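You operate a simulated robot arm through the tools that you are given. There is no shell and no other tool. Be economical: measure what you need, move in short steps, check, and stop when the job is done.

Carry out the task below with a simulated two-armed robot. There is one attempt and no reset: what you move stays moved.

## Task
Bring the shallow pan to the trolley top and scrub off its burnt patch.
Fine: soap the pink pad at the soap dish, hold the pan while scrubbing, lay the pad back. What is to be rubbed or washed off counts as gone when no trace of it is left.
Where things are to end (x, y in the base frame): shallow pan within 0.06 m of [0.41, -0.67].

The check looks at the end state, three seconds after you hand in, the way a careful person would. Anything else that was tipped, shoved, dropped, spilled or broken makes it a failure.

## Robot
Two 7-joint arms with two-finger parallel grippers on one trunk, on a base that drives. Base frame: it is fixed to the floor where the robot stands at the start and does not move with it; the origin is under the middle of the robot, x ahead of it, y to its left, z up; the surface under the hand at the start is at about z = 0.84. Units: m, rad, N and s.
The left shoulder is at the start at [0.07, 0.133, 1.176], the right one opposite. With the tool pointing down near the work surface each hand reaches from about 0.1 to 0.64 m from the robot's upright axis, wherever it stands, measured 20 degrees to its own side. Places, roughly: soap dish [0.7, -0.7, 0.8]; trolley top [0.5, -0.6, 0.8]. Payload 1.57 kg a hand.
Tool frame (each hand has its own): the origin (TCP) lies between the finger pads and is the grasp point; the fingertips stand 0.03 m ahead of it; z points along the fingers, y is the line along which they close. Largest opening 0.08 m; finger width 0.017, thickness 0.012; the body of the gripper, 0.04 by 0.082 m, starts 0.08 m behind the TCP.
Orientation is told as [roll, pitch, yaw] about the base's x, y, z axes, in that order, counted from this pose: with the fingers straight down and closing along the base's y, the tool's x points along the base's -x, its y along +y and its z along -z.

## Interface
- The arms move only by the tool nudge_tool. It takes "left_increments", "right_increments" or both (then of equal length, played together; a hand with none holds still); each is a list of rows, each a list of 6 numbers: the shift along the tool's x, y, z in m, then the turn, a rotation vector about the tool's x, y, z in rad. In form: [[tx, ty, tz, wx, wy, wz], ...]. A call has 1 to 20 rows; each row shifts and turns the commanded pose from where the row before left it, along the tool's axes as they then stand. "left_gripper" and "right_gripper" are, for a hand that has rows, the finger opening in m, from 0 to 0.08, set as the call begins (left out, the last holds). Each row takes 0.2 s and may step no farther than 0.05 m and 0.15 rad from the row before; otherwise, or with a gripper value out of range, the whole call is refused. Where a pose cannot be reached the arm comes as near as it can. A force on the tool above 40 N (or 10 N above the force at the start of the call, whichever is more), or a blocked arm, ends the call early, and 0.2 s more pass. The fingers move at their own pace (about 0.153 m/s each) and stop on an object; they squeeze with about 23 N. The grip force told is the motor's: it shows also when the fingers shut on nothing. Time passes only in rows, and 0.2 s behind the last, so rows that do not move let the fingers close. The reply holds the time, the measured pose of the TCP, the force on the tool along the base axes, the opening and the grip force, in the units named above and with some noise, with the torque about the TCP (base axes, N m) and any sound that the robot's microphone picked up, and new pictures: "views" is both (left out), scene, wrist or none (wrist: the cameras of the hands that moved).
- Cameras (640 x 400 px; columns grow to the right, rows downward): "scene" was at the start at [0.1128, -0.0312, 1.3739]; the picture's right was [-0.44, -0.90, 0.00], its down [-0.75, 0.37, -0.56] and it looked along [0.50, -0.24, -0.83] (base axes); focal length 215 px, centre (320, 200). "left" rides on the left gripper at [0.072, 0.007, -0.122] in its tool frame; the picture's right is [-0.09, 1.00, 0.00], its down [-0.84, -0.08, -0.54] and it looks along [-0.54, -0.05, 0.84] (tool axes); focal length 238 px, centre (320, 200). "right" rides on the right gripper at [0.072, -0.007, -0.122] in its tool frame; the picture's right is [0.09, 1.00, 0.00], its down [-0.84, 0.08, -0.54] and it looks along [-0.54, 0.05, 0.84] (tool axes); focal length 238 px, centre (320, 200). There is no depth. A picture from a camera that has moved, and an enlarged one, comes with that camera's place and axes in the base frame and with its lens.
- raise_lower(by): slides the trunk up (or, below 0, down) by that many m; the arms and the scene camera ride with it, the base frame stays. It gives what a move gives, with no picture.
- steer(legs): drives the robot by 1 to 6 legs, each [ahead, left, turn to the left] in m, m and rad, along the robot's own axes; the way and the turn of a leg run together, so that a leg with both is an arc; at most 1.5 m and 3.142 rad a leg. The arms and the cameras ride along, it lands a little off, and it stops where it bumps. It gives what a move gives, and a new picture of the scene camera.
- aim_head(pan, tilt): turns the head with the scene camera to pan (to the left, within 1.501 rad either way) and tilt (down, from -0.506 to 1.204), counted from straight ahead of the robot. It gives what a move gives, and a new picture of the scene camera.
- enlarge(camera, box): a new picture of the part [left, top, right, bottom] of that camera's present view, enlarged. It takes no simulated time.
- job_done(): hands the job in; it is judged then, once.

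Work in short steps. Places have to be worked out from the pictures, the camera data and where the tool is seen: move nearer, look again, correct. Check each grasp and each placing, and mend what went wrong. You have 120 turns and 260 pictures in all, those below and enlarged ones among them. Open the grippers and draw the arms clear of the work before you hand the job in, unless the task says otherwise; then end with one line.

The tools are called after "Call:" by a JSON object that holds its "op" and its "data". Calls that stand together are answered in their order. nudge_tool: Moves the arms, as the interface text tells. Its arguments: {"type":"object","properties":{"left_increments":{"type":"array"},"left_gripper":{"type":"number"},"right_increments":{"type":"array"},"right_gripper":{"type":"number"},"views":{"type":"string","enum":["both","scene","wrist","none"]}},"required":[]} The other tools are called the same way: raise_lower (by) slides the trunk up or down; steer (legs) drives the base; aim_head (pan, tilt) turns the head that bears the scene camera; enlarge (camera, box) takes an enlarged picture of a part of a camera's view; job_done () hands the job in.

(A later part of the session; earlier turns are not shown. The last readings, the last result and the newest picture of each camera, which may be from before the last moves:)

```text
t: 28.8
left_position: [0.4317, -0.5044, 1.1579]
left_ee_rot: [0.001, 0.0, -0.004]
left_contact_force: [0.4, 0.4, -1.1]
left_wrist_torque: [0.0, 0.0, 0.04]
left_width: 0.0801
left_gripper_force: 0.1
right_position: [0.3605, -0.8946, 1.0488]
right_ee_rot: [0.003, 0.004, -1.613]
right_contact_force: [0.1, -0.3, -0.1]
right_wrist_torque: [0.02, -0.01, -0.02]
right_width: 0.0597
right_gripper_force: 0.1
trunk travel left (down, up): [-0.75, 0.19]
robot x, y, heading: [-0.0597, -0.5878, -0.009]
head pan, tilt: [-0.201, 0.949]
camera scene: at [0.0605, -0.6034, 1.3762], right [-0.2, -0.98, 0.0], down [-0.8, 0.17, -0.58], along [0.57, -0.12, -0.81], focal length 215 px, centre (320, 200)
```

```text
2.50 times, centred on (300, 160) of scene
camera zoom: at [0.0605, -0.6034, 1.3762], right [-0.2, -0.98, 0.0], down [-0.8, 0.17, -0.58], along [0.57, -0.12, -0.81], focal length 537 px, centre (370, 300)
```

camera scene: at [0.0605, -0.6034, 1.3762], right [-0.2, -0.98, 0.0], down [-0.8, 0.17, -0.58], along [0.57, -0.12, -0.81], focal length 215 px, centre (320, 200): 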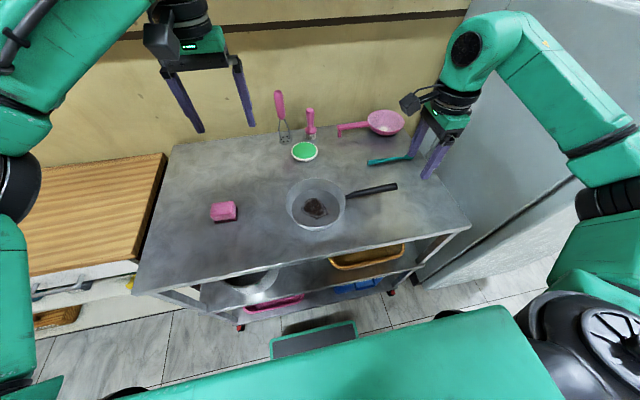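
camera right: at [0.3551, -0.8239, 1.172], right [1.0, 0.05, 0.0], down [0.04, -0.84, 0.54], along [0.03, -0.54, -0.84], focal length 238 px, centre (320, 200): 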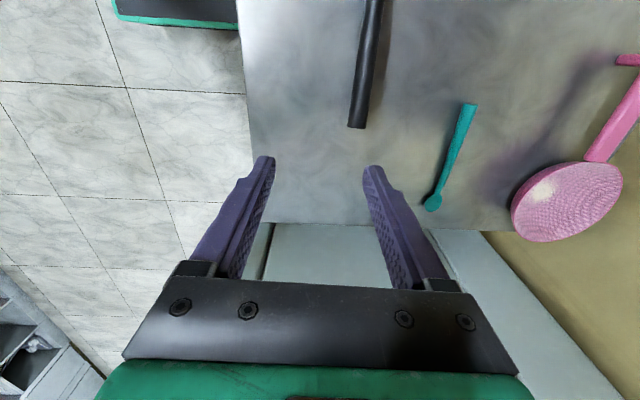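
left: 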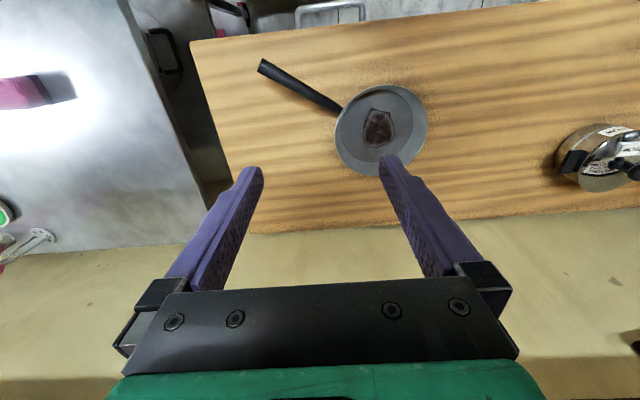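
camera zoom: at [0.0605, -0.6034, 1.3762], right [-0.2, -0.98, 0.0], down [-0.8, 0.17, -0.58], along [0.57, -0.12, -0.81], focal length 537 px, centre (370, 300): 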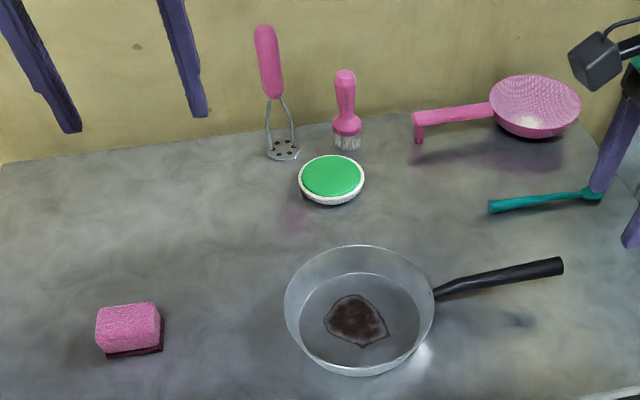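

To reach the soap at about (0.65, -0.66) I'll need to come nearer, so I check the clearance between the base front and the trolley.

Call:
{"op": "aim_head", "data": {"pan": 0.0, "tilt": 1.2}}

```text
t: 29.6
left_position: [0.4314, -0.5039, 1.1577]
left_ee_rot: [0.0, 0.001, -0.004]
left_contact_force: [-0.3, -0.1, -0.7]
left_wrist_torque: [-0.04, 0.02, 0.0]
left_width: 0.0802
left_gripper_force: 0.0
right_position: [0.3603, -0.8931, 1.0499]
right_ee_rot: [0.005, 0.002, -1.61]
right_contact_force: [0.4, -0.4, 0.9]
right_wrist_torque: [0.02, 0.0, 0.0]
right_width: 0.0598
right_gripper_force: 0.1
trunk travel left (down, up): [-0.75, 0.19]
robot x, y, heading: [-0.0616, -0.5895, -0.006]
head pan, tilt: [0.0, 1.201]
camera scene: at [0.0451, -0.589, 1.36], right [0.0, -1.0, 0.0], down [-0.93, 0.0, -0.36], along [0.36, 0.0, -0.93], focal length 215 px, centre (320, 200)
```

scene: 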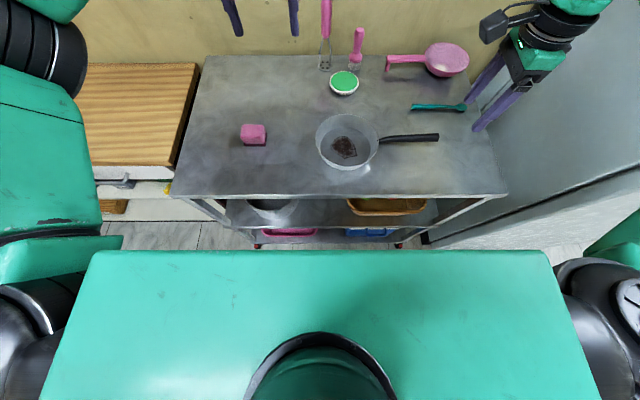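

Clearance ahead is only a few cm, so later I'll turn sideways for the soap. First I take the pad with the left hand, hovering above it.

Call:
{"op": "nudge_tool", "data": {"left_increments": [[-0.002, 0.035, 0.04, 0, 0, 0], [-0.002, 0.035, 0.05, 0, 0, 0], [-0.003, 0.032, 0.05, 0, 0, 0.06], [0, 0, 0.05, 0, 0, 0]], "left_gripper": 0.08}}

```text
refused: row 1 steps farther than a row can; nothing moved
```

Call:
{"op": "nudge_tool", "data": {"left_increments": [[-0.002, 0.035, 0.03, 0, 0, 0], [-0.002, 0.035, 0.03, 0, 0, 0], [-0.003, 0.032, 0.03, 0, 0, 0.06], [0, 0, 0.045, 0, 0, 0], [0, 0, 0.045, 0, 0, 0]], "left_gripper": 0.08}}

```text
t: 30.8
left_position: [0.4393, -0.4014, 0.9783]
left_ee_rot: [0.0, 0.003, -0.065]
left_contact_force: [-0.2, -0.5, -0.2]
left_wrist_torque: [0.04, 0.0, -0.01]
left_width: 0.0801
left_gripper_force: 0.0
right_position: [0.3606, -0.8937, 1.0496]
right_ee_rot: [0.001, 0.003, -1.61]
right_contact_force: [0.6, 0.3, 0.1]
right_wrist_torque: [0.01, 0.0, 0.01]
right_width: 0.06
right_gripper_force: 0.0
trunk travel left (down, up): [-0.75, 0.19]
robot x, y, heading: [-0.0602, -0.5915, -0.005]
head pan, tilt: [0.0, 1.201]
camera scene: at [0.0456, -0.5886, 1.36], right [0.0, -1.0, 0.0], down [-0.93, 0.0, -0.36], along [0.36, 0.0, -0.93], focal length 215 px, centre (320, 200)
camera left: at [0.3681, -0.3887, 1.1005], right [0.15, 0.99, 0.0], down [0.83, -0.13, 0.54], along [0.53, -0.08, -0.84], focal length 238 px, centre (320, 200)
```

scene: 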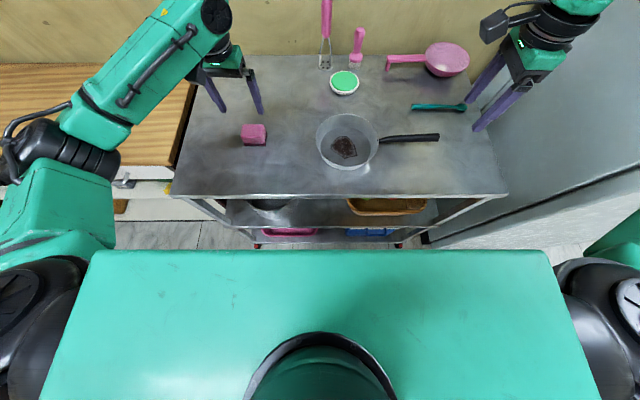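
left: 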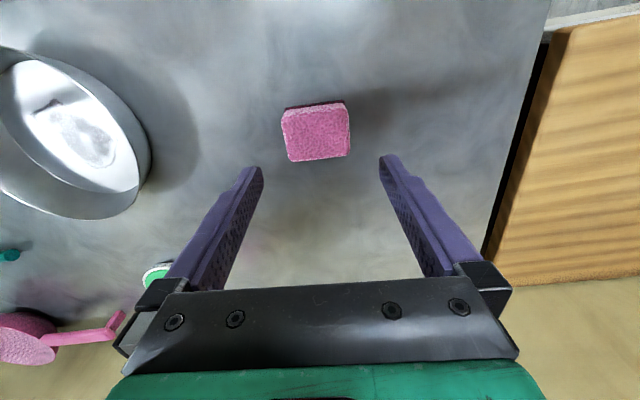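

The pad is aligned and centred; I'll lower to about 0.886 and close on its upper part.

Call:
{"op": "nudge_tool", "data": {"left_increments": [[0.005, 0, 0.03, 0, 0, 0], [0, 0, 0.03, 0, 0, 0], [0, 0, 0.02, 0, 0, 0], [0, 0, 0.012, 0, 0, 0]]}}

Call:
{"op": "enlarge", "data": {"camera": "scene", "box": [190, 80, 310, 160]}}

```text
t: 31.8
left_position: [0.4315, -0.4037, 0.8833]
left_ee_rot: [0.0, 0.002, -0.062]
left_contact_force: [0.5, 0.0, 0.3]
left_wrist_torque: [0.02, -0.01, 0.03]
left_width: 0.0799
left_gripper_force: 0.0
right_position: [0.3601, -0.8944, 1.049]
right_ee_rot: [0.003, 0.003, -1.609]
right_contact_force: [-0.1, -0.3, -0.4]
right_wrist_torque: [0.01, -0.01, 0.0]
right_width: 0.0601
right_gripper_force: 0.1
trunk travel left (down, up): [-0.75, 0.19]
robot x, y, heading: [-0.0562, -0.5889, -0.001]
head pan, tilt: [0.0, 1.201]
camera scene: at [0.0452, -0.5887, 1.36], right [0.0, -1.0, 0.0], down [-0.93, 0.0, -0.36], along [0.36, 0.0, -0.93], focal length 215 px, centre (320, 200)
camera left: at [0.3621, -0.3899, 1.0077], right [0.16, 0.99, 0.0], down [0.83, -0.13, 0.54], along [0.53, -0.08, -0.84], focal length 238 px, centre (320, 200)
```

scene: 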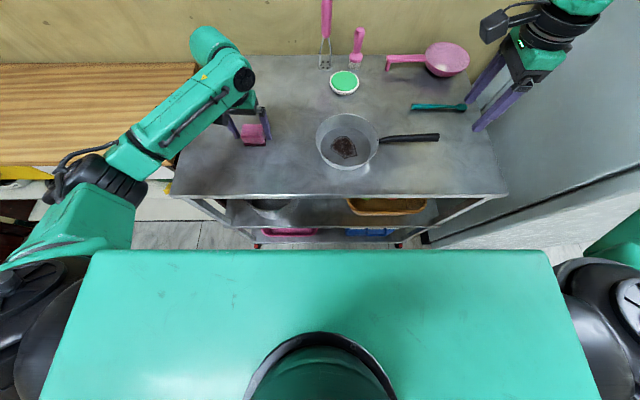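
left: 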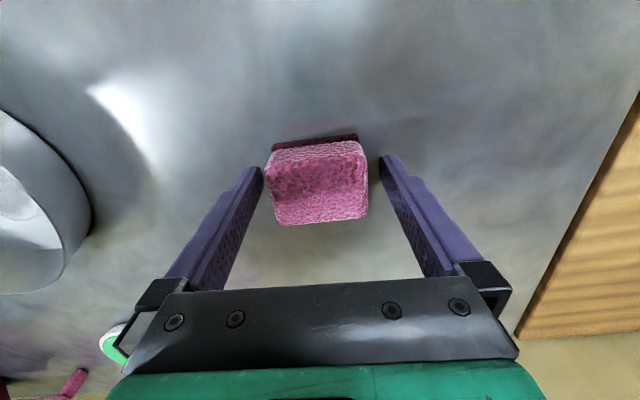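

```text
5.00 times, centred on (250, 120) of scene
camera zoom: at [0.0452, -0.5887, 1.36], right [0.0, -1.0, 0.0], down [-0.93, 0.0, -0.36], along [0.36, 0.0, -0.93], focal length 1073 px, centre (670, 600)
```

zoom: 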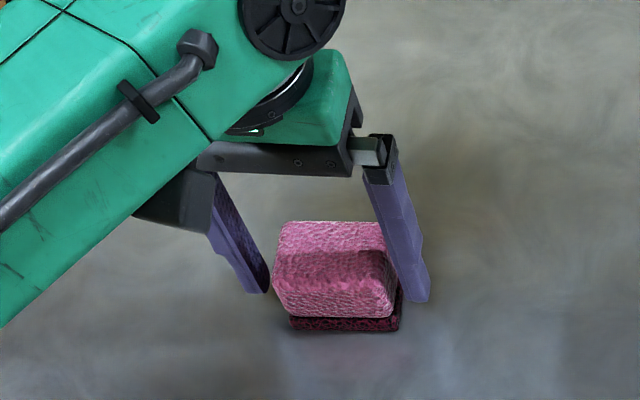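

The pad is centred in depth too, so I'll close on it.

Call:
{"op": "nudge_tool", "data": {"left_increments": [[0, 0, 0, 0, 0, 0], [0, 0, 0, 0, 0, 0], [0, 0, 0, 0, 0, 0]], "left_gripper": 0.0, "views": "none"}}

Call:
{"op": "nudge_tool", "data": {"left_increments": [[0, 0, -0.01, 0, 0, 0], [0, 0, -0.03, 0, 0, 0], [0, 0, -0.03, 0, 0, 0]], "views": "wrist"}}

Call:
{"op": "enlarge", "data": {"camera": "scene", "box": [190, 80, 310, 160]}}

```text
t: 32.6
left_position: [0.4336, -0.4014, 0.8853]
left_ee_rot: [0.001, 0.002, -0.063]
left_contact_force: [-0.6, 0.7, -0.4]
left_wrist_torque: [0.03, -0.02, -0.01]
left_width: 0.0611
left_gripper_force: 23.2
right_position: [0.3602, -0.8944, 1.049]
right_ee_rot: [0.004, 0.003, -1.614]
right_contact_force: [0.5, -0.5, 0.0]
right_wrist_torque: [-0.03, 0.03, -0.02]
right_width: 0.0601
right_gripper_force: 0.0
trunk travel left (down, up): [-0.75, 0.19]
robot x, y, heading: [-0.059, -0.5888, -0.002]
head pan, tilt: [0.0, 1.201]
```

```text
t: 33.4
left_position: [0.4328, -0.4039, 0.9552]
left_ee_rot: [0.001, 0.004, -0.062]
left_contact_force: [0.2, -0.9, -0.9]
left_wrist_torque: [-0.02, 0.02, 0.0]
left_width: 0.0608
left_gripper_force: 22.7
right_position: [0.3601, -0.8948, 1.0489]
right_ee_rot: [0.005, 0.004, -1.612]
right_contact_force: [-0.4, -0.8, -0.2]
right_wrist_torque: [0.0, -0.01, -0.02]
right_width: 0.0603
right_gripper_force: 0.0
trunk travel left (down, up): [-0.75, 0.19]
robot x, y, heading: [-0.0607, -0.5852, -0.001]
head pan, tilt: [0.0, 1.201]
camera left: at [0.3622, -0.3909, 1.0781], right [0.16, 0.99, 0.0], down [0.83, -0.13, 0.54], along [0.53, -0.08, -0.84], focal length 238 px, centre (320, 200)
```

left: 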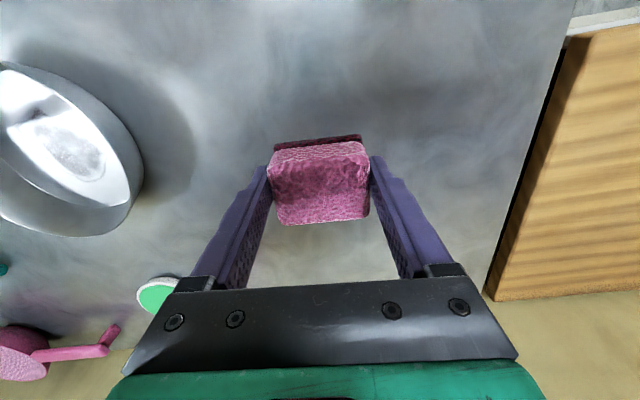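

```text
5.00 times, centred on (250, 120) of scene
camera zoom: at [0.0448, -0.5891, 1.36], right [0.0, -1.0, 0.0], down [-0.93, 0.0, -0.36], along [0.36, 0.0, -0.93], focal length 1073 px, centre (670, 600)
```

zoom: 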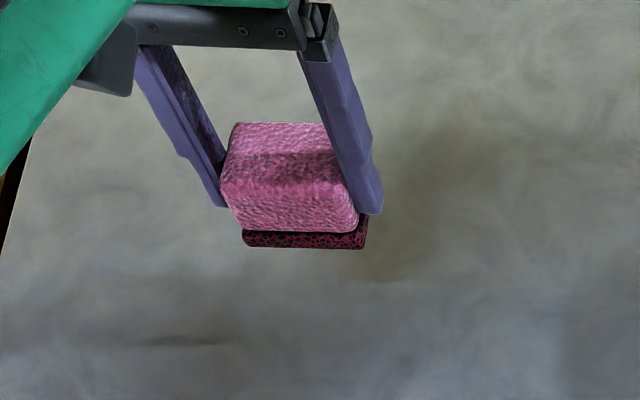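

The pad is held firmly, with its underside about 0.045 m below the TCP. I'll test how far the left arm reaches towards the soap from here, at a safe height.

Call:
{"op": "nudge_tool", "data": {"left_increments": [[0, 0, -0.04, 0, 0, 0], [-0.03, -0.031, 0, 0, 0, 0], [-0.03, -0.031, 0, 0, 0, 0], [-0.03, -0.031, 0, 0, 0, 0], [-0.03, -0.031, 0, 0, 0, 0], [-0.03, -0.031, 0, 0, 0, 0], [-0.03, -0.031, 0, 0, 0, 0]]}}

```text
t: 35.0
left_position: [0.5377, -0.5401, 0.995]
left_ee_rot: [0.001, 0.003, -0.068]
left_contact_force: [0.0, 0.2, 0.4]
left_wrist_torque: [-0.05, -0.01, 0.0]
left_width: 0.0607
left_gripper_force: 22.8
left hand out of reach, approached as far as the arm can: row 5, 6, 7
right_position: [0.3605, -0.8951, 1.0489]
right_ee_rot: [0.002, 0.002, -1.61]
right_contact_force: [0.6, 0.2, -1.0]
right_wrist_torque: [0.04, -0.03, 0.01]
right_width: 0.0601
right_gripper_force: 0.0
trunk travel left (down, up): [-0.75, 0.19]
robot x, y, heading: [-0.0564, -0.5903, -0.002]
head pan, tilt: [0.0, 1.201]
camera scene: at [0.0449, -0.59, 1.36], right [0.0, -1.0, 0.0], down [-0.93, 0.0, -0.36], along [0.36, 0.0, -0.93], focal length 215 px, centre (320, 200)
camera left: at [0.4661, -0.5278, 1.1179], right [0.16, 0.99, 0.0], down [0.83, -0.13, 0.54], along [0.53, -0.09, -0.84], focal length 238 px, centre (320, 200)
```

scene: 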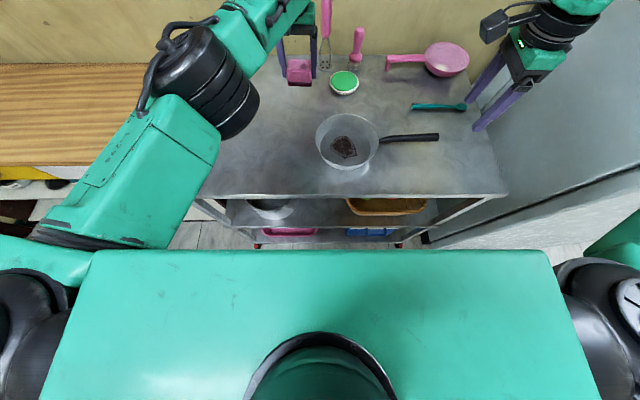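
left: 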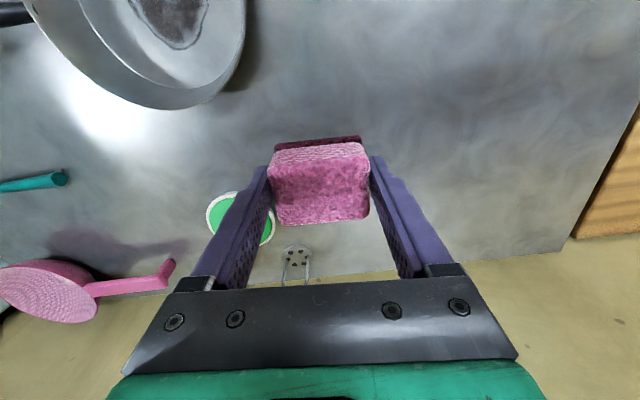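

Reach stops about 0.53 m from the shoulder and the soap at about (0.635, -0.665) is beyond that. I'll retract and raise the pad, back up, and turn 90° right so the left shoulder comes nearer.

Call:
{"op": "nudge_tool", "data": {"left_increments": [[0.03, 0, -0.035, 0, 0, 0], [0.03, 0, -0.035, 0, 0, 0], [0.03, 0, -0.035, 0, 0, 0], [0.04, 0, -0.01, 0, 0, 0]], "views": "none"}}

Call:
{"op": "steer", "data": {"legs": [[-0.1, 0, 0], [0, 0, -1.571]]}}

```text
t: 36.0
left_position: [0.4337, -0.5353, 1.0918]
left_ee_rot: [-0.002, 0.0, -0.061]
left_contact_force: [0.5, -1.2, -0.3]
left_wrist_torque: [-0.04, -0.01, 0.02]
left_width: 0.0608
left_gripper_force: 22.8
left hand out of reach, approached as far as the arm can: row 1
right_position: [0.3597, -0.8933, 1.0505]
right_ee_rot: [0.003, 0.003, -1.612]
right_contact_force: [0.0, -0.3, -0.2]
right_wrist_torque: [-0.03, -0.02, -0.02]
right_width: 0.0599
right_gripper_force: 0.1
trunk travel left (down, up): [-0.75, 0.19]
robot x, y, heading: [-0.0652, -0.5852, -0.008]
head pan, tilt: [0.0, 1.201]
```

```text
t: 40.9
left_position: [-0.0913, -1.0817, 1.0921]
left_ee_rot: [-0.001, 0.003, -1.601]
left_contact_force: [0.7, 0.0, 0.2]
left_wrist_torque: [0.04, -0.02, 0.0]
left_width: 0.0609
left_gripper_force: 23.2
right_position: [-0.4531, -1.0174, 1.0491]
right_ee_rot: [0.003, 0.005, 3.133]
right_contact_force: [0.8, -0.3, -0.4]
right_wrist_torque: [0.05, 0.0, -0.02]
right_width: 0.0599
right_gripper_force: 0.0
trunk travel left (down, up): [-0.75, 0.19]
robot x, y, heading: [-0.1619, -0.5877, -1.543]
head pan, tilt: [0.0, 1.201]
camera scene: at [-0.1586, -0.6942, 1.36], right [-1.0, -0.03, 0.0], down [-0.03, 0.93, -0.36], along [0.01, -0.36, -0.93], focal length 215 px, centre (320, 200)
```

scene: 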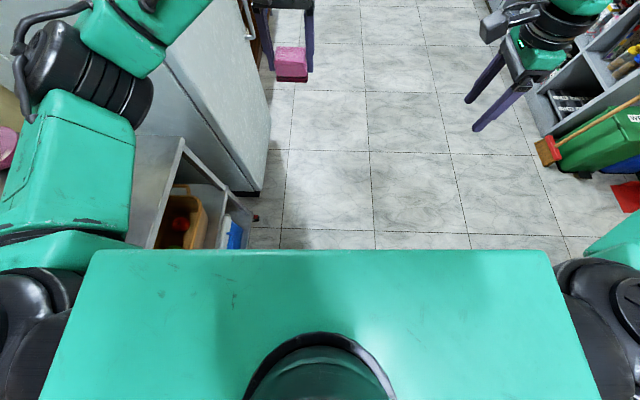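

Turned cleanly. I'll drive left towards the trolley by 0.15 m and a bit back so the shoulder faces the soap.

Call:
{"op": "steer", "data": {"legs": [[-0.06, 0.15, -0.025]]}}

Call:
{"op": "aim_head", "data": {"pan": 1.3, "tilt": 0.85}}

```text
t: 42.3
left_position: [0.0419, -1.0206, 1.0911]
left_ee_rot: [0.002, 0.003, -1.632]
left_contact_force: [-1.2, -0.4, 1.0]
left_wrist_torque: [0.02, 0.0, 0.04]
left_width: 0.0608
left_gripper_force: 23.1
right_position: [-0.318, -0.9475, 1.0473]
right_ee_rot: [0.001, 0.006, 3.103]
right_contact_force: [-0.9, -0.2, -0.5]
right_wrist_torque: [0.01, 0.0, 0.01]
right_width: 0.0601
right_gripper_force: 0.0
trunk travel left (down, up): [-0.75, 0.19]
robot x, y, heading: [-0.0163, -0.5272, -1.569]
head pan, tilt: [0.0, 1.201]
camera scene: at [-0.0145, -0.6326, 1.3599], right [-1.0, 0.0, 0.0], down [0.0, 0.93, -0.36], along [0.0, -0.36, -0.93], focal length 215 px, centre (320, 200)
```

scene: 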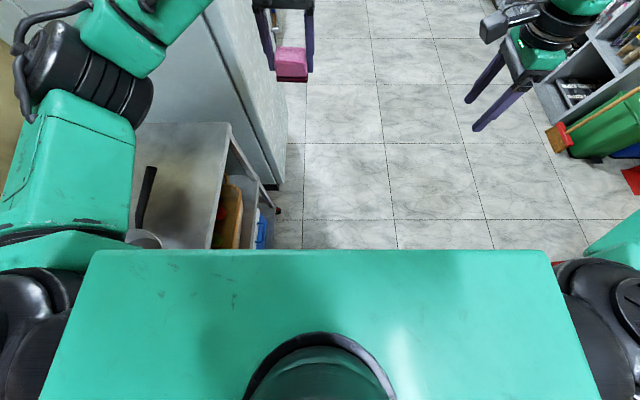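

```text
t: 43.8
left_position: [0.0439, -1.0205, 1.0926]
left_ee_rot: [-0.001, 0.002, -1.629]
left_contact_force: [0.0, 0.7, 0.2]
left_wrist_torque: [-0.02, 0.04, 0.02]
left_width: 0.0607
left_gripper_force: 23.1
right_position: [-0.3164, -0.9462, 1.0492]
right_ee_rot: [0.003, 0.004, 3.104]
right_contact_force: [0.4, -0.1, 0.3]
right_wrist_torque: [0.0, 0.0, 0.01]
right_width: 0.06
right_gripper_force: 0.0
trunk travel left (down, up): [-0.75, 0.19]
robot x, y, heading: [-0.0112, -0.5271, -1.572]
head pan, tilt: [1.3, 0.85]
camera scene: at [0.0631, -0.5967, 1.3837], right [-0.27, -0.96, 0.0], down [-0.72, 0.2, -0.66], along [0.64, -0.18, -0.75], focal length 215 px, centre (320, 200)
```

scene: 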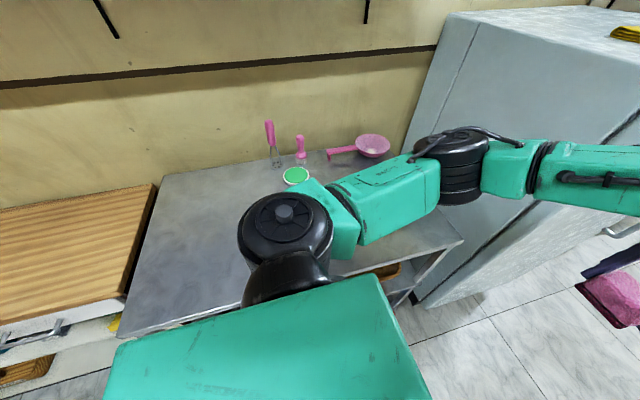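

I'll swing the left hand with the pad over the trolley towards the soap, yawing along with the arm; the first part now, then a check.

Call:
{"op": "nudge_tool", "data": {"left_increments": [[0.0249, 0.0326, 0, 0, 0, -0.1], [0.0215, 0.0349, 0, 0, 0, -0.1], [0.0179, 0.0369, 0, 0, 0, -0.1], [0.0141, 0.0385, 0, 0, 0, -0.1], [0.0102, 0.0396, 0, 0, 0, -0.1], [0.0062, 0.0405, 0, 0, 0, -0.1], [0.0021, 0.0409, 0, 0, 0, -0.1], [-0.0019, 0.041, 0, 0, 0, -0.1]]}}

```text
t: 45.6
left_position: [0.3163, -0.8352, 1.0908]
left_ee_rot: [-0.001, -0.001, -0.834]
left_contact_force: [-0.6, -0.7, 0.0]
left_wrist_torque: [-0.02, 0.0, 0.0]
left_width: 0.0608
left_gripper_force: 23.1
right_position: [-0.3153, -0.9452, 1.0505]
right_ee_rot: [0.006, 0.004, 3.103]
right_contact_force: [-0.5, 0.5, 0.0]
right_wrist_torque: [0.0, -0.03, -0.01]
right_width: 0.0602
right_gripper_force: 0.1
trunk travel left (down, up): [-0.75, 0.19]
robot x, y, heading: [-0.0134, -0.523, -1.575]
head pan, tilt: [1.3, 0.85]
camera scene: at [0.0637, -0.5939, 1.3838], right [-0.27, -0.96, 0.0], down [-0.72, 0.2, -0.66], along [0.64, -0.18, -0.75], focal length 215 px, centre (320, 200)
camera left: at [0.273, -0.7757, 1.2137], right [0.8, 0.6, 0.0], down [0.51, -0.67, 0.54], along [0.33, -0.43, -0.84], focal length 238 px, centre (320, 200)
```

scene: 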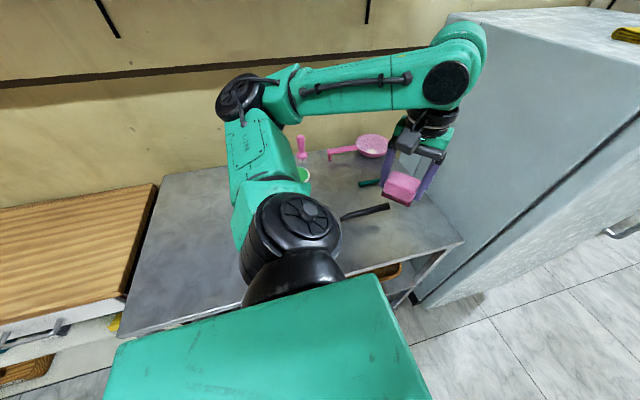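
left: 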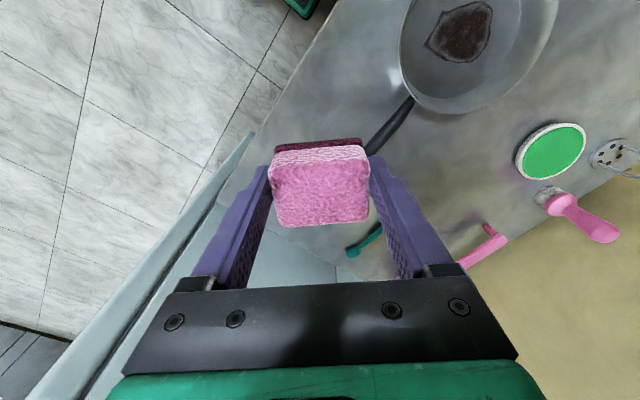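

The swing is clean; I'll continue the second part.

Call:
{"op": "nudge_tool", "data": {"left_increments": [[-0.0061, 0.0406, 0, 0, 0, -0.1], [-0.01, 0.0398, 0, 0, 0, -0.1], [-0.014, 0.0385, 0, 0, 0, -0.1], [-0.0177, 0.037, 0, 0, 0, -0.1], [-0.0214, 0.035, 0, 0, 0, -0.1], [-0.0248, 0.0327, 0, 0, 0, -0.1]]}}

```text
t: 47.0
left_position: [0.5219, -0.7001, 1.0912]
left_ee_rot: [0.003, 0.002, -0.23]
left_contact_force: [0.5, -0.4, 0.2]
left_wrist_torque: [0.01, 0.02, -0.04]
left_width: 0.0606
left_gripper_force: 22.6
right_position: [-0.3153, -0.9453, 1.0495]
right_ee_rot: [0.004, 0.001, 3.104]
right_contact_force: [0.1, -0.6, 0.1]
right_wrist_torque: [0.03, 0.01, 0.03]
right_width: 0.06
right_gripper_force: 0.1
trunk travel left (down, up): [-0.75, 0.19]
robot x, y, heading: [-0.0116, -0.5261, -1.571]
head pan, tilt: [1.3, 0.85]
camera scene: at [0.0643, -0.5962, 1.3837], right [-0.27, -0.96, 0.0], down [-0.72, 0.2, -0.66], along [0.64, -0.18, -0.75], focal length 215 px, centre (320, 200)
camera left: at [0.4539, -0.676, 1.2142], right [0.32, 0.95, 0.0], down [0.8, -0.27, 0.54], along [0.51, -0.17, -0.84], focal length 238 px, centre (320, 200)
```

scene: 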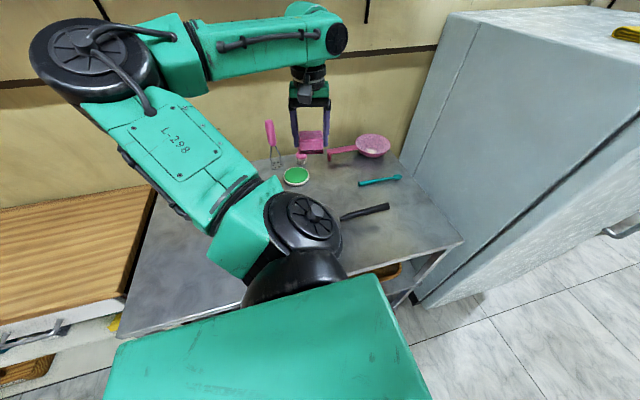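
left: 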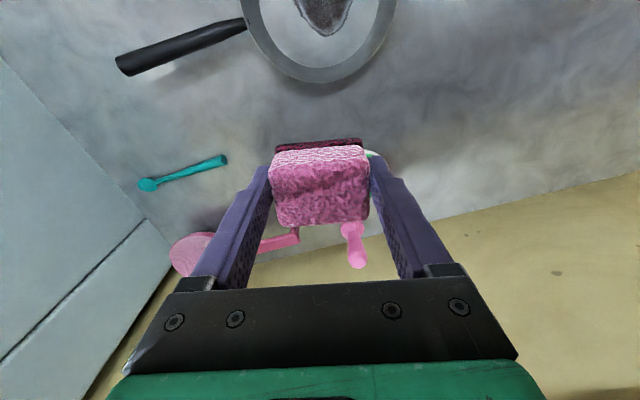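

I'm near the soap, judged at (0.639, -0.667). I'll move over it and lower partway.

Call:
{"op": "nudge_tool", "data": {"left_increments": [[-0.0355, 0.0196, 0.02, 0, 0, 0], [-0.0355, 0.0196, 0.02, 0, 0, 0], [-0.0355, 0.0196, 0.02, 0, 0, 0], [0, 0, 0.04, 0, 0, 0], [0, 0, 0.03, 0, 0, 0]]}}

Call:
{"op": "enlarge", "data": {"camera": "scene", "box": [240, 110, 400, 210]}}

```text
t: 48.2
left_position: [0.6385, -0.6685, 0.9626]
left_ee_rot: [0.003, 0.001, -0.232]
left_contact_force: [-0.5, -0.5, -0.5]
left_wrist_torque: [0.02, 0.02, 0.01]
left_width: 0.061
left_gripper_force: 22.9
right_position: [-0.3153, -0.9465, 1.0488]
right_ee_rot: [0.003, 0.001, 3.103]
right_contact_force: [0.1, -0.5, -0.6]
right_wrist_torque: [0.0, 0.0, 0.01]
right_width: 0.06
right_gripper_force: 0.0
trunk travel left (down, up): [-0.75, 0.19]
robot x, y, heading: [-0.0119, -0.5242, -1.573]
head pan, tilt: [1.3, 0.85]
camera scene: at [0.0639, -0.5967, 1.3837], right [-0.27, -0.96, 0.0], down [-0.72, 0.2, -0.66], along [0.64, -0.18, -0.75], focal length 215 px, centre (320, 200)
camera left: at [0.5707, -0.6434, 1.0857], right [0.32, 0.95, 0.0], down [0.8, -0.27, 0.54], along [0.51, -0.17, -0.84], focal length 238 px, centre (320, 200)
```

scene: 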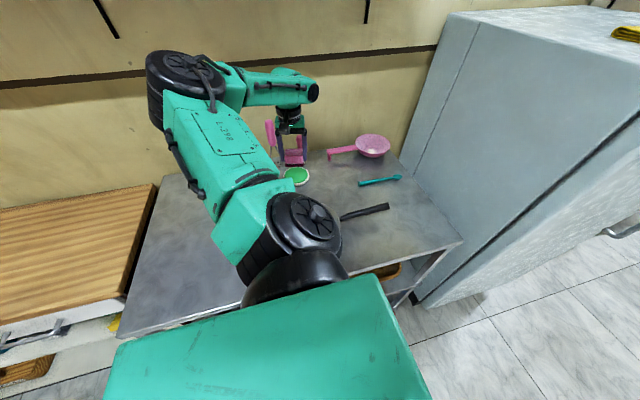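
left: 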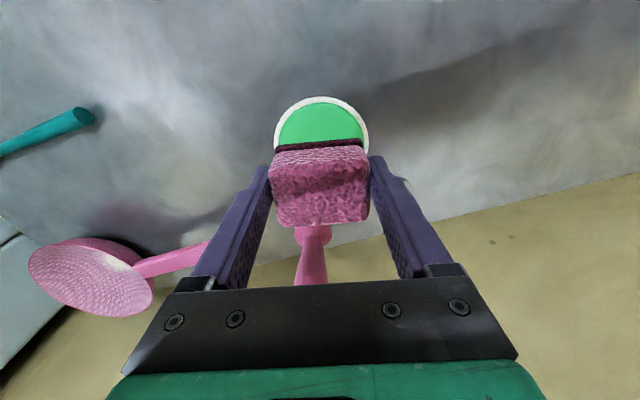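

```text
4.00 times, centred on (320, 160) of scene
camera zoom: at [0.0639, -0.5967, 1.3837], right [-0.27, -0.96, 0.0], down [-0.72, 0.2, -0.66], along [0.64, -0.18, -0.75], focal length 858 px, centre (320, 360)
```

zoom: 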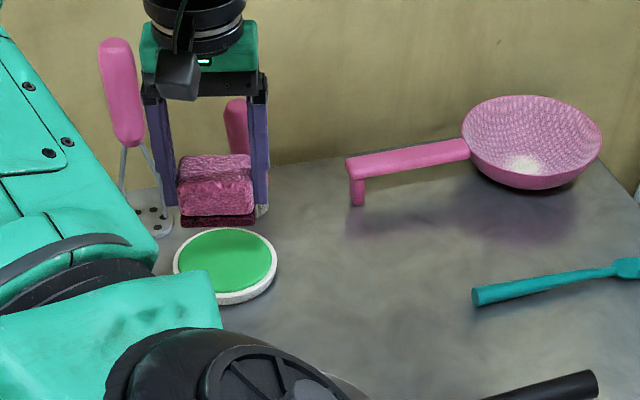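

Aligned over the soap; I'll lower to near contact.

Call:
{"op": "nudge_tool", "data": {"left_increments": [[-0.004, 0, 0.015, 0, 0, 0], [0, 0, 0.012, 0, 0, 0], [0, 0, 0.008, 0, 0, 0], [0, 0, 0.005, 0, 0, 0], [0, 0, 0, 0, 0, 0]], "views": "wrist"}}

Call:
{"op": "enlarge", "data": {"camera": "scene", "box": [240, 110, 400, 210]}}

```text
t: 49.4
left_position: [0.6408, -0.6687, 0.922]
left_ee_rot: [0.004, 0.003, -0.231]
left_contact_force: [0.6, -0.3, -0.1]
left_wrist_torque: [-0.01, -0.02, 0.01]
left_width: 0.0608
left_gripper_force: 23.5
right_position: [-0.3161, -0.9469, 1.0499]
right_ee_rot: [0.004, 0.003, 3.102]
right_contact_force: [-0.4, -0.1, 0.7]
right_wrist_torque: [-0.02, 0.01, 0.01]
right_width: 0.0598
right_gripper_force: 0.0
trunk travel left (down, up): [-0.75, 0.19]
robot x, y, heading: [-0.0089, -0.5256, -1.572]
head pan, tilt: [1.3, 0.85]
camera left: at [0.573, -0.6448, 1.0441], right [0.32, 0.95, 0.0], down [0.8, -0.27, 0.54], along [0.51, -0.17, -0.84], focal length 238 px, centre (320, 200)
```

left: 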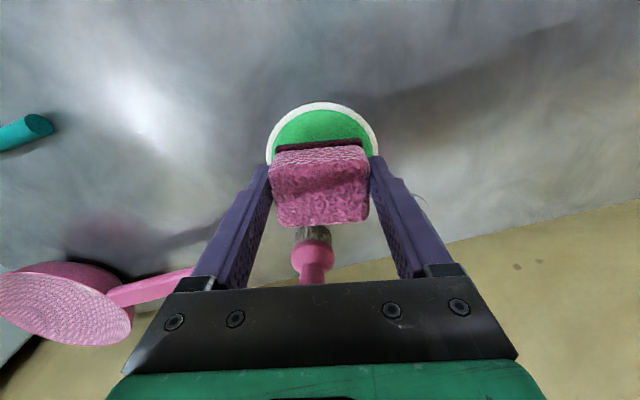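

```text
4.00 times, centred on (320, 160) of scene
camera zoom: at [0.0633, -0.5964, 1.3837], right [-0.27, -0.96, 0.0], down [-0.72, 0.2, -0.66], along [0.64, -0.18, -0.75], focal length 858 px, centre (320, 360)
```

zoom: 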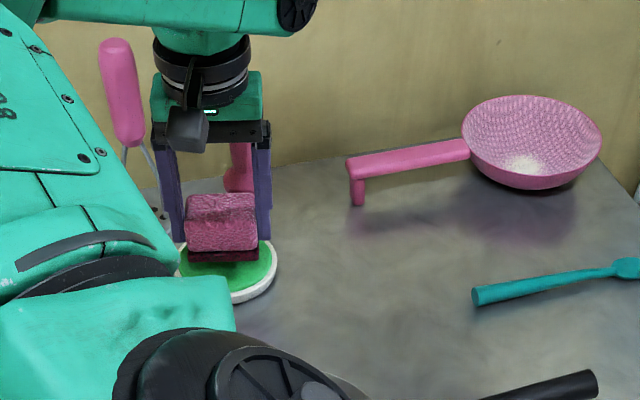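

Good alignment. I'll continue down in small steps until there is light contact.

Call:
{"op": "nudge_tool", "data": {"left_increments": [[0, 0, 0.005, 0, 0, 0], [0, 0, 0.004, 0, 0, 0], [0, 0, 0.003, 0, 0, 0], [0, 0, 0, 0, 0, 0]], "views": "none"}}

```text
t: 50.4
left_position: [0.6413, -0.6678, 0.9088]
left_ee_rot: [0.003, 0.002, -0.229]
left_contact_force: [1.1, 0.5, -0.5]
left_wrist_torque: [0.01, -0.03, 0.0]
left_width: 0.0607
left_gripper_force: 23.0
right_position: [-0.3153, -0.9464, 1.0505]
right_ee_rot: [0.002, 0.003, 3.103]
right_contact_force: [-0.1, -0.4, -0.2]
right_wrist_torque: [0.0, -0.02, -0.04]
right_width: 0.06
right_gripper_force: 0.1
trunk travel left (down, up): [-0.75, 0.19]
robot x, y, heading: [-0.0086, -0.524, -1.567]
head pan, tilt: [1.3, 0.85]
```

Call:
{"op": "nudge_tool", "data": {"left_increments": [[0, 0, 0.003, 0, 0, 0], [0, 0, 0.003, 0, 0, 0], [0, 0, 0, 0, 0, 0]], "views": "none"}}

```text
t: 51.2
left_position: [0.6397, -0.6672, 0.9039]
left_ee_rot: [0.002, -0.002, -0.229]
left_contact_force: [1.4, 0.0, 6.0]
left_wrist_torque: [-0.1, -0.13, 0.02]
left_width: 0.0608
left_gripper_force: 23.2
right_position: [-0.3162, -0.9459, 1.0486]
right_ee_rot: [0.004, 0.005, 3.103]
right_contact_force: [0.5, -0.3, -0.1]
right_wrist_torque: [-0.01, 0.0, 0.02]
right_width: 0.0601
right_gripper_force: 0.0
trunk travel left (down, up): [-0.75, 0.19]
robot x, y, heading: [-0.0104, -0.5247, -1.571]
head pan, tilt: [1.3, 0.85]
```

Light contact (6 N). I'll make a few tiny rubs so the dish isn't dragged, then lift.

Call:
{"op": "nudge_tool", "data": {"left_increments": [[0.004, 0, 0.001, 0, 0, 0], [-0.004, 0.004, 0, 0, 0, 0], [-0.004, -0.004, 0, 0, 0, 0], [0.004, -0.004, 0, 0, 0, 0], [0.004, 0.004, 0, 0, 0, 0], [-0.004, 0.004, 0, 0, 0, 0], [-0.004, -0.004, 0, 0, 0, 0], [0.004, 0, 0, 0, 0, 0], [0, 0, 0, 0, 0, 0]], "views": "none"}}

Call:
{"op": "nudge_tool", "data": {"left_increments": [[0, 0, -0.01, 0, 0, 0], [0, 0, -0.03, 0, 0, 0], [0, 0, -0.04, 0, 0, 0], [0, 0, -0.04, 0, 0, 0], [0, 0, -0.04, 0, 0, 0]]}}

Call:
{"op": "enlarge", "data": {"camera": "scene", "box": [240, 90, 400, 210]}}

```text
t: 53.2
left_position: [0.6423, -0.6663, 0.9031]
left_ee_rot: [0.002, -0.002, -0.232]
left_contact_force: [4.2, -0.2, 9.1]
left_wrist_torque: [-0.05, -0.19, 0.06]
left_width: 0.0605
left_gripper_force: 23.0
right_position: [-0.3165, -0.9462, 1.0493]
right_ee_rot: [0.002, 0.003, 3.104]
right_contact_force: [0.2, 0.5, -0.2]
right_wrist_torque: [0.03, -0.01, -0.04]
right_width: 0.06
right_gripper_force: 0.0
trunk travel left (down, up): [-0.75, 0.19]
robot x, y, heading: [-0.0153, -0.5264, -1.575]
head pan, tilt: [1.3, 0.85]
```

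```text
t: 54.4
left_position: [0.6403, -0.6668, 1.0639]
left_ee_rot: [0.002, 0.002, -0.23]
left_contact_force: [0.6, 0.3, -0.6]
left_wrist_torque: [0.02, -0.03, 0.0]
left_width: 0.061
left_gripper_force: 23.6
right_position: [-0.3163, -0.9462, 1.0485]
right_ee_rot: [0.004, 0.002, 3.103]
right_contact_force: [-0.5, 0.8, -0.8]
right_wrist_torque: [-0.01, 0.01, 0.01]
right_width: 0.0603
right_gripper_force: 0.1
trunk travel left (down, up): [-0.75, 0.19]
robot x, y, heading: [-0.0086, -0.5214, -1.57]
head pan, tilt: [1.3, 0.85]
camera scene: at [0.0624, -0.5961, 1.3837], right [-0.27, -0.96, 0.0], down [-0.72, 0.2, -0.66], along [0.64, -0.18, -0.75], focal length 215 px, centre (320, 200)
camera left: at [0.5715, -0.6431, 1.1873], right [0.32, 0.95, 0.0], down [0.8, -0.27, 0.54], along [0.51, -0.17, -0.84], focal length 238 px, centre (320, 200)
```

scene: 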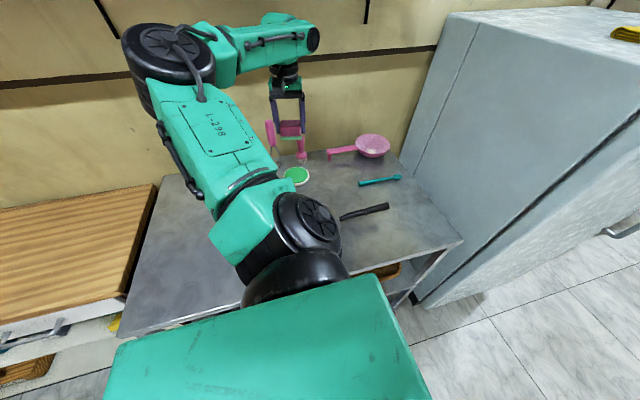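
left: 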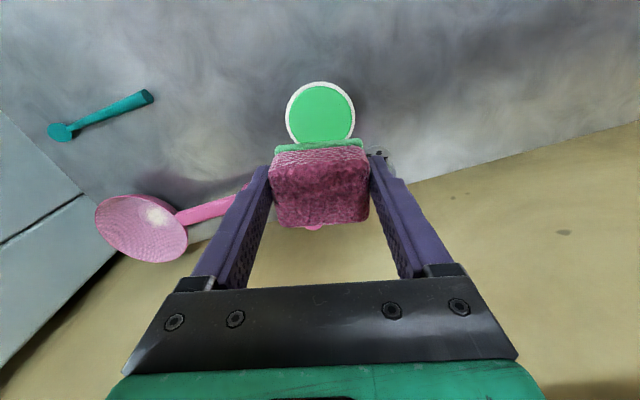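

```text
3.33 times, centred on (320, 150) of scene
camera zoom: at [0.0624, -0.5961, 1.3837], right [-0.27, -0.96, 0.0], down [-0.72, 0.2, -0.66], along [0.64, -0.18, -0.75], focal length 715 px, centre (320, 367)
```

zoom: 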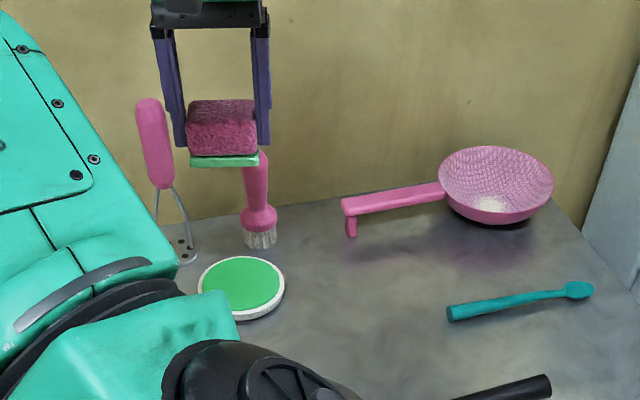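

The scourer face is green, so the pad is soaped, and the dish hasn't moved. I'll retrace the arm path back.

Call:
{"op": "nudge_tool", "data": {"left_increments": [[0.0355, -0.0196, -0.01, 0, 0, 0], [0.0355, -0.0196, -0.01, 0, 0, 0], [0.0355, -0.0196, -0.01, 0, 0, 0], [0.0279, -0.0301, 0, 0, 0, 0.1], [0.0248, -0.0327, 0, 0, 0, 0.1], [0.0214, -0.035, 0, 0, 0, 0.1], [0.0177, -0.037, 0, 0, 0, 0.1], [0.014, -0.0385, 0, 0, 0, 0.1], [0.01, -0.0398, 0, 0, 0, 0.1], [0.0061, -0.0406, 0, 0, 0, 0.1], [0.0019, -0.041, 0, 0, 0, 0.1], [-0.0021, -0.0409, 0, 0, 0, 0.1], [-0.0062, -0.0405, 0, 0, 0, 0.1], [-0.0102, -0.0396, 0, 0, 0, 0.1], [-0.0141, -0.0385, 0, 0, 0, 0.1], [-0.0179, -0.0369, 0, 0, 0, 0.1], [-0.0215, -0.0349, 0, 0, 0, 0.1]], "views": "scene"}}

```text
t: 58.0
left_position: [0.0773, -0.9943, 1.0862]
left_ee_rot: [-0.001, -0.002, -1.629]
left_contact_force: [-0.4, 0.3, 0.0]
left_wrist_torque: [0.01, 0.01, 0.01]
left_width: 0.061
left_gripper_force: 23.1
left hand out of reach, approached as far as the arm can: row 17
right_position: [-0.3152, -0.9456, 1.0495]
right_ee_rot: [0.002, 0.003, 3.105]
right_contact_force: [-0.4, 0.2, 0.1]
right_wrist_torque: [-0.02, 0.04, -0.03]
right_width: 0.0602
right_gripper_force: 0.0
trunk travel left (down, up): [-0.75, 0.19]
robot x, y, heading: [-0.0094, -0.5245, -1.568]
head pan, tilt: [1.3, 0.85]
camera scene: at [0.0632, -0.5952, 1.3838], right [-0.27, -0.96, 0.0], down [-0.72, 0.2, -0.66], along [0.64, -0.18, -0.75], focal length 215 px, centre (320, 200)
```

scene: 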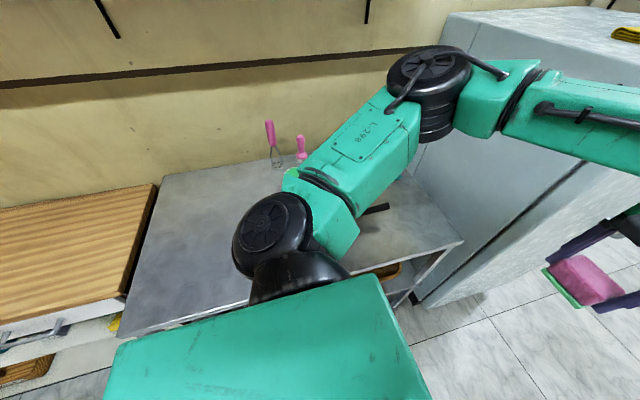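

I'll drive back out, turn to face the trolley again, and come forward to the earlier place.

Call:
{"op": "steer", "data": {"legs": [[0.07, -0.15, 0], [0, 0, 1.571], [0.1, 0, 0]]}}

Call:
{"op": "aim_head", "data": {"pan": -0.2, "tilt": 1.0}}

```text
t: 64.0
left_position: [0.4042, -0.5203, 1.0873]
left_ee_rot: [-0.002, -0.002, -0.079]
left_contact_force: [-0.5, -0.3, 0.3]
left_wrist_torque: [0.01, 0.0, 0.02]
left_width: 0.0607
left_gripper_force: 23.2
right_position: [0.3482, -0.9111, 1.05]
right_ee_rot: [0.006, 0.005, -1.629]
right_contact_force: [-0.5, 0.4, -0.4]
right_wrist_torque: [0.02, 0.0, 0.03]
right_width: 0.0602
right_gripper_force: 0.0
trunk travel left (down, up): [-0.75, 0.19]
robot x, y, heading: [-0.0623, -0.5976, -0.026]
head pan, tilt: [1.3, 0.85]
camera scene: at [0.0041, -0.5248, 1.3839], right [0.96, -0.29, 0.0], down [-0.21, -0.72, -0.66], along [0.19, 0.63, -0.75], focal length 215 px, centre (320, 200)
```

scene: 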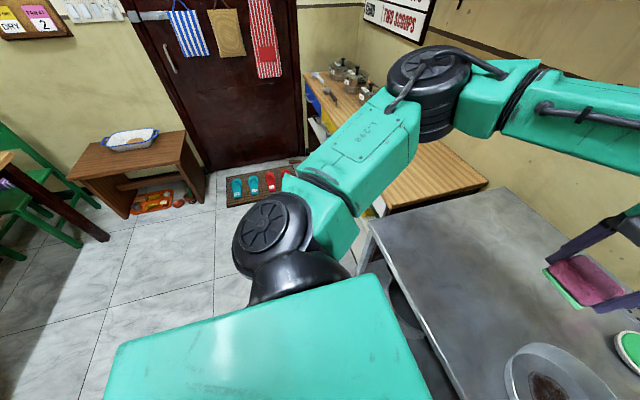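

```text
t: 65.6
left_position: [0.4055, -0.5202, 1.0875]
left_ee_rot: [-0.001, 0.0, -0.083]
left_contact_force: [1.8, -0.2, 0.2]
left_wrist_torque: [0.02, 0.01, -0.01]
left_width: 0.0608
left_gripper_force: 22.8
right_position: [0.3484, -0.9128, 1.0487]
right_ee_rot: [0.005, 0.004, -1.629]
right_contact_force: [0.1, -0.1, -0.4]
right_wrist_torque: [0.02, 0.03, -0.01]
right_width: 0.0601
right_gripper_force: 0.0
trunk travel left (down, up): [-0.75, 0.19]
robot x, y, heading: [-0.0645, -0.5984, -0.021]
head pan, tilt: [-0.201, 1.0]
camera scene: at [0.0514, -0.615, 1.3726], right [-0.22, -0.98, 0.0], down [-0.82, 0.18, -0.54], along [0.53, -0.12, -0.84], focal length 215 px, centre (320, 200)
```

scene: 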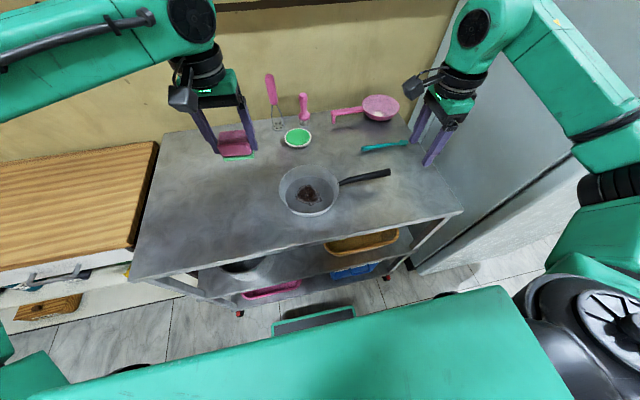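

I'll take the handle near its end with the right hand (end at about (0.404, -0.904)). I'll first move above it, leaning the gripper outward for clearance.

Call:
{"op": "nudge_tool", "data": {"right_increments": [[0.022, 0.0275, 0.02, 0, 0, 0], [0.022, 0.0275, 0.02, 0, 0, 0], [0, 0, 0.03, 0, 0.1, 0], [0, 0, 0.02, 0, 0.1, 0], [0, 0, 0, 0, 0.1, 0]]}}

```text
t: 66.8
left_position: [0.4061, -0.5202, 1.0866]
left_ee_rot: [0.0, -0.001, -0.079]
left_contact_force: [0.1, 0.5, -0.8]
left_wrist_torque: [0.01, 0.03, 0.02]
left_width: 0.0606
left_gripper_force: 22.7
right_position: [0.4066, -0.8687, 0.9597]
right_ee_rot: [0.005, 0.304, -1.628]
right_contact_force: [-0.3, 0.1, 0.5]
right_wrist_torque: [0.0, 0.0, 0.02]
right_width: 0.0601
right_gripper_force: 0.0
trunk travel left (down, up): [-0.75, 0.19]
robot x, y, heading: [-0.0664, -0.5993, -0.028]
head pan, tilt: [-0.201, 1.0]
camera scene: at [0.0517, -0.6151, 1.3726], right [-0.22, -0.98, 0.0], down [-0.82, 0.18, -0.54], along [0.53, -0.12, -0.84], focal length 215 px, centre (320, 200)
camera right: at [0.4031, -0.8358, 1.0975], right [1.0, 0.03, 0.03], down [0.02, -0.96, 0.27], along [0.04, -0.27, -0.96], focal length 238 px, centre (320, 200)
```

scene: 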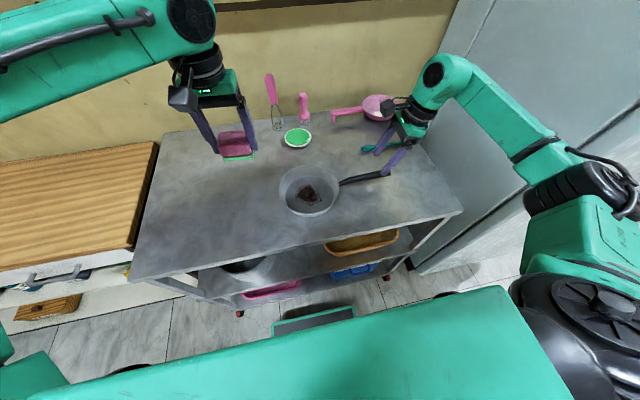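
right: 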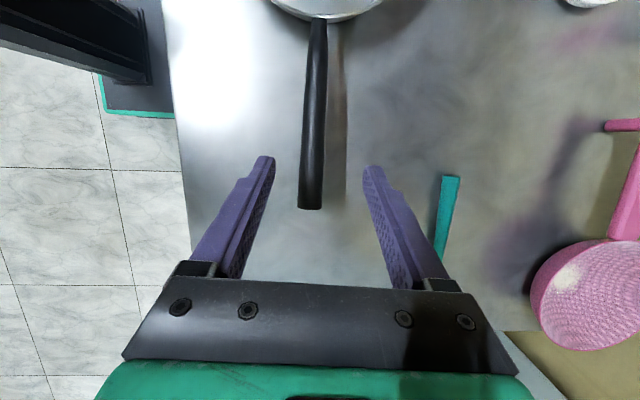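

Handle end confirmed at (0.404, -0.904). I'll lower vertically onto it and close.

Call:
{"op": "nudge_tool", "data": {"right_increments": [[-0.0095, 0, 0.026, 0, 0, 0], [-0.0095, 0, 0.026, 0, 0, 0], [-0.005, 0, 0.0165, 0, 0, 0], [-0.003, 0, 0.0093, 0, 0, 0]], "views": "wrist"}}

Call:
{"op": "enlarge", "data": {"camera": "scene", "box": [270, 100, 430, 220]}}

```text
t: 67.8
left_position: [0.4068, -0.52, 1.0866]
left_ee_rot: [-0.001, 0.0, -0.08]
left_contact_force: [0.1, 0.4, 0.5]
left_wrist_torque: [-0.03, -0.06, -0.02]
left_width: 0.0608
left_gripper_force: 22.7
right_position: [0.4081, -0.8722, 0.8767]
right_ee_rot: [0.004, 0.304, -1.629]
right_contact_force: [-0.1, -0.2, 0.4]
right_wrist_torque: [-0.01, -0.01, -0.01]
right_width: 0.0599
right_gripper_force: 0.0
trunk travel left (down, up): [-0.75, 0.19]
robot x, y, heading: [-0.0685, -0.5984, -0.02]
head pan, tilt: [-0.201, 1.0]
camera right: at [0.4031, -0.8389, 1.0151], right [1.0, 0.03, 0.03], down [0.02, -0.96, 0.27], along [0.04, -0.27, -0.96], focal length 238 px, centre (320, 200)
```

right: 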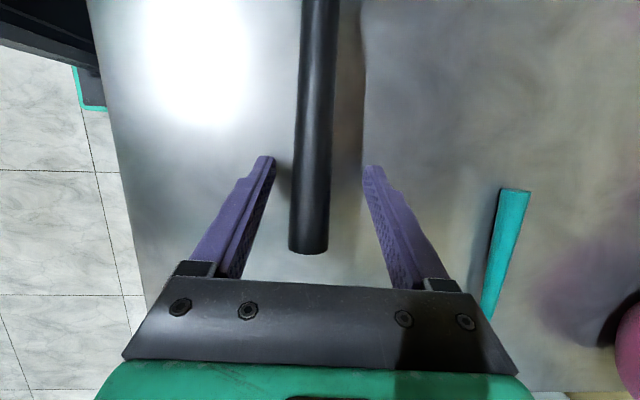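

```text
3.33 times, centred on (350, 160) of scene
camera zoom: at [0.0519, -0.6151, 1.3726], right [-0.22, -0.98, 0.0], down [-0.82, 0.18, -0.54], along [0.53, -0.12, -0.84], focal length 715 px, centre (220, 333)
```

zoom: 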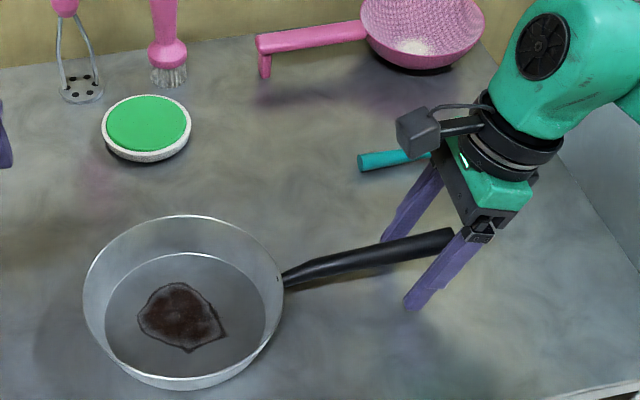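

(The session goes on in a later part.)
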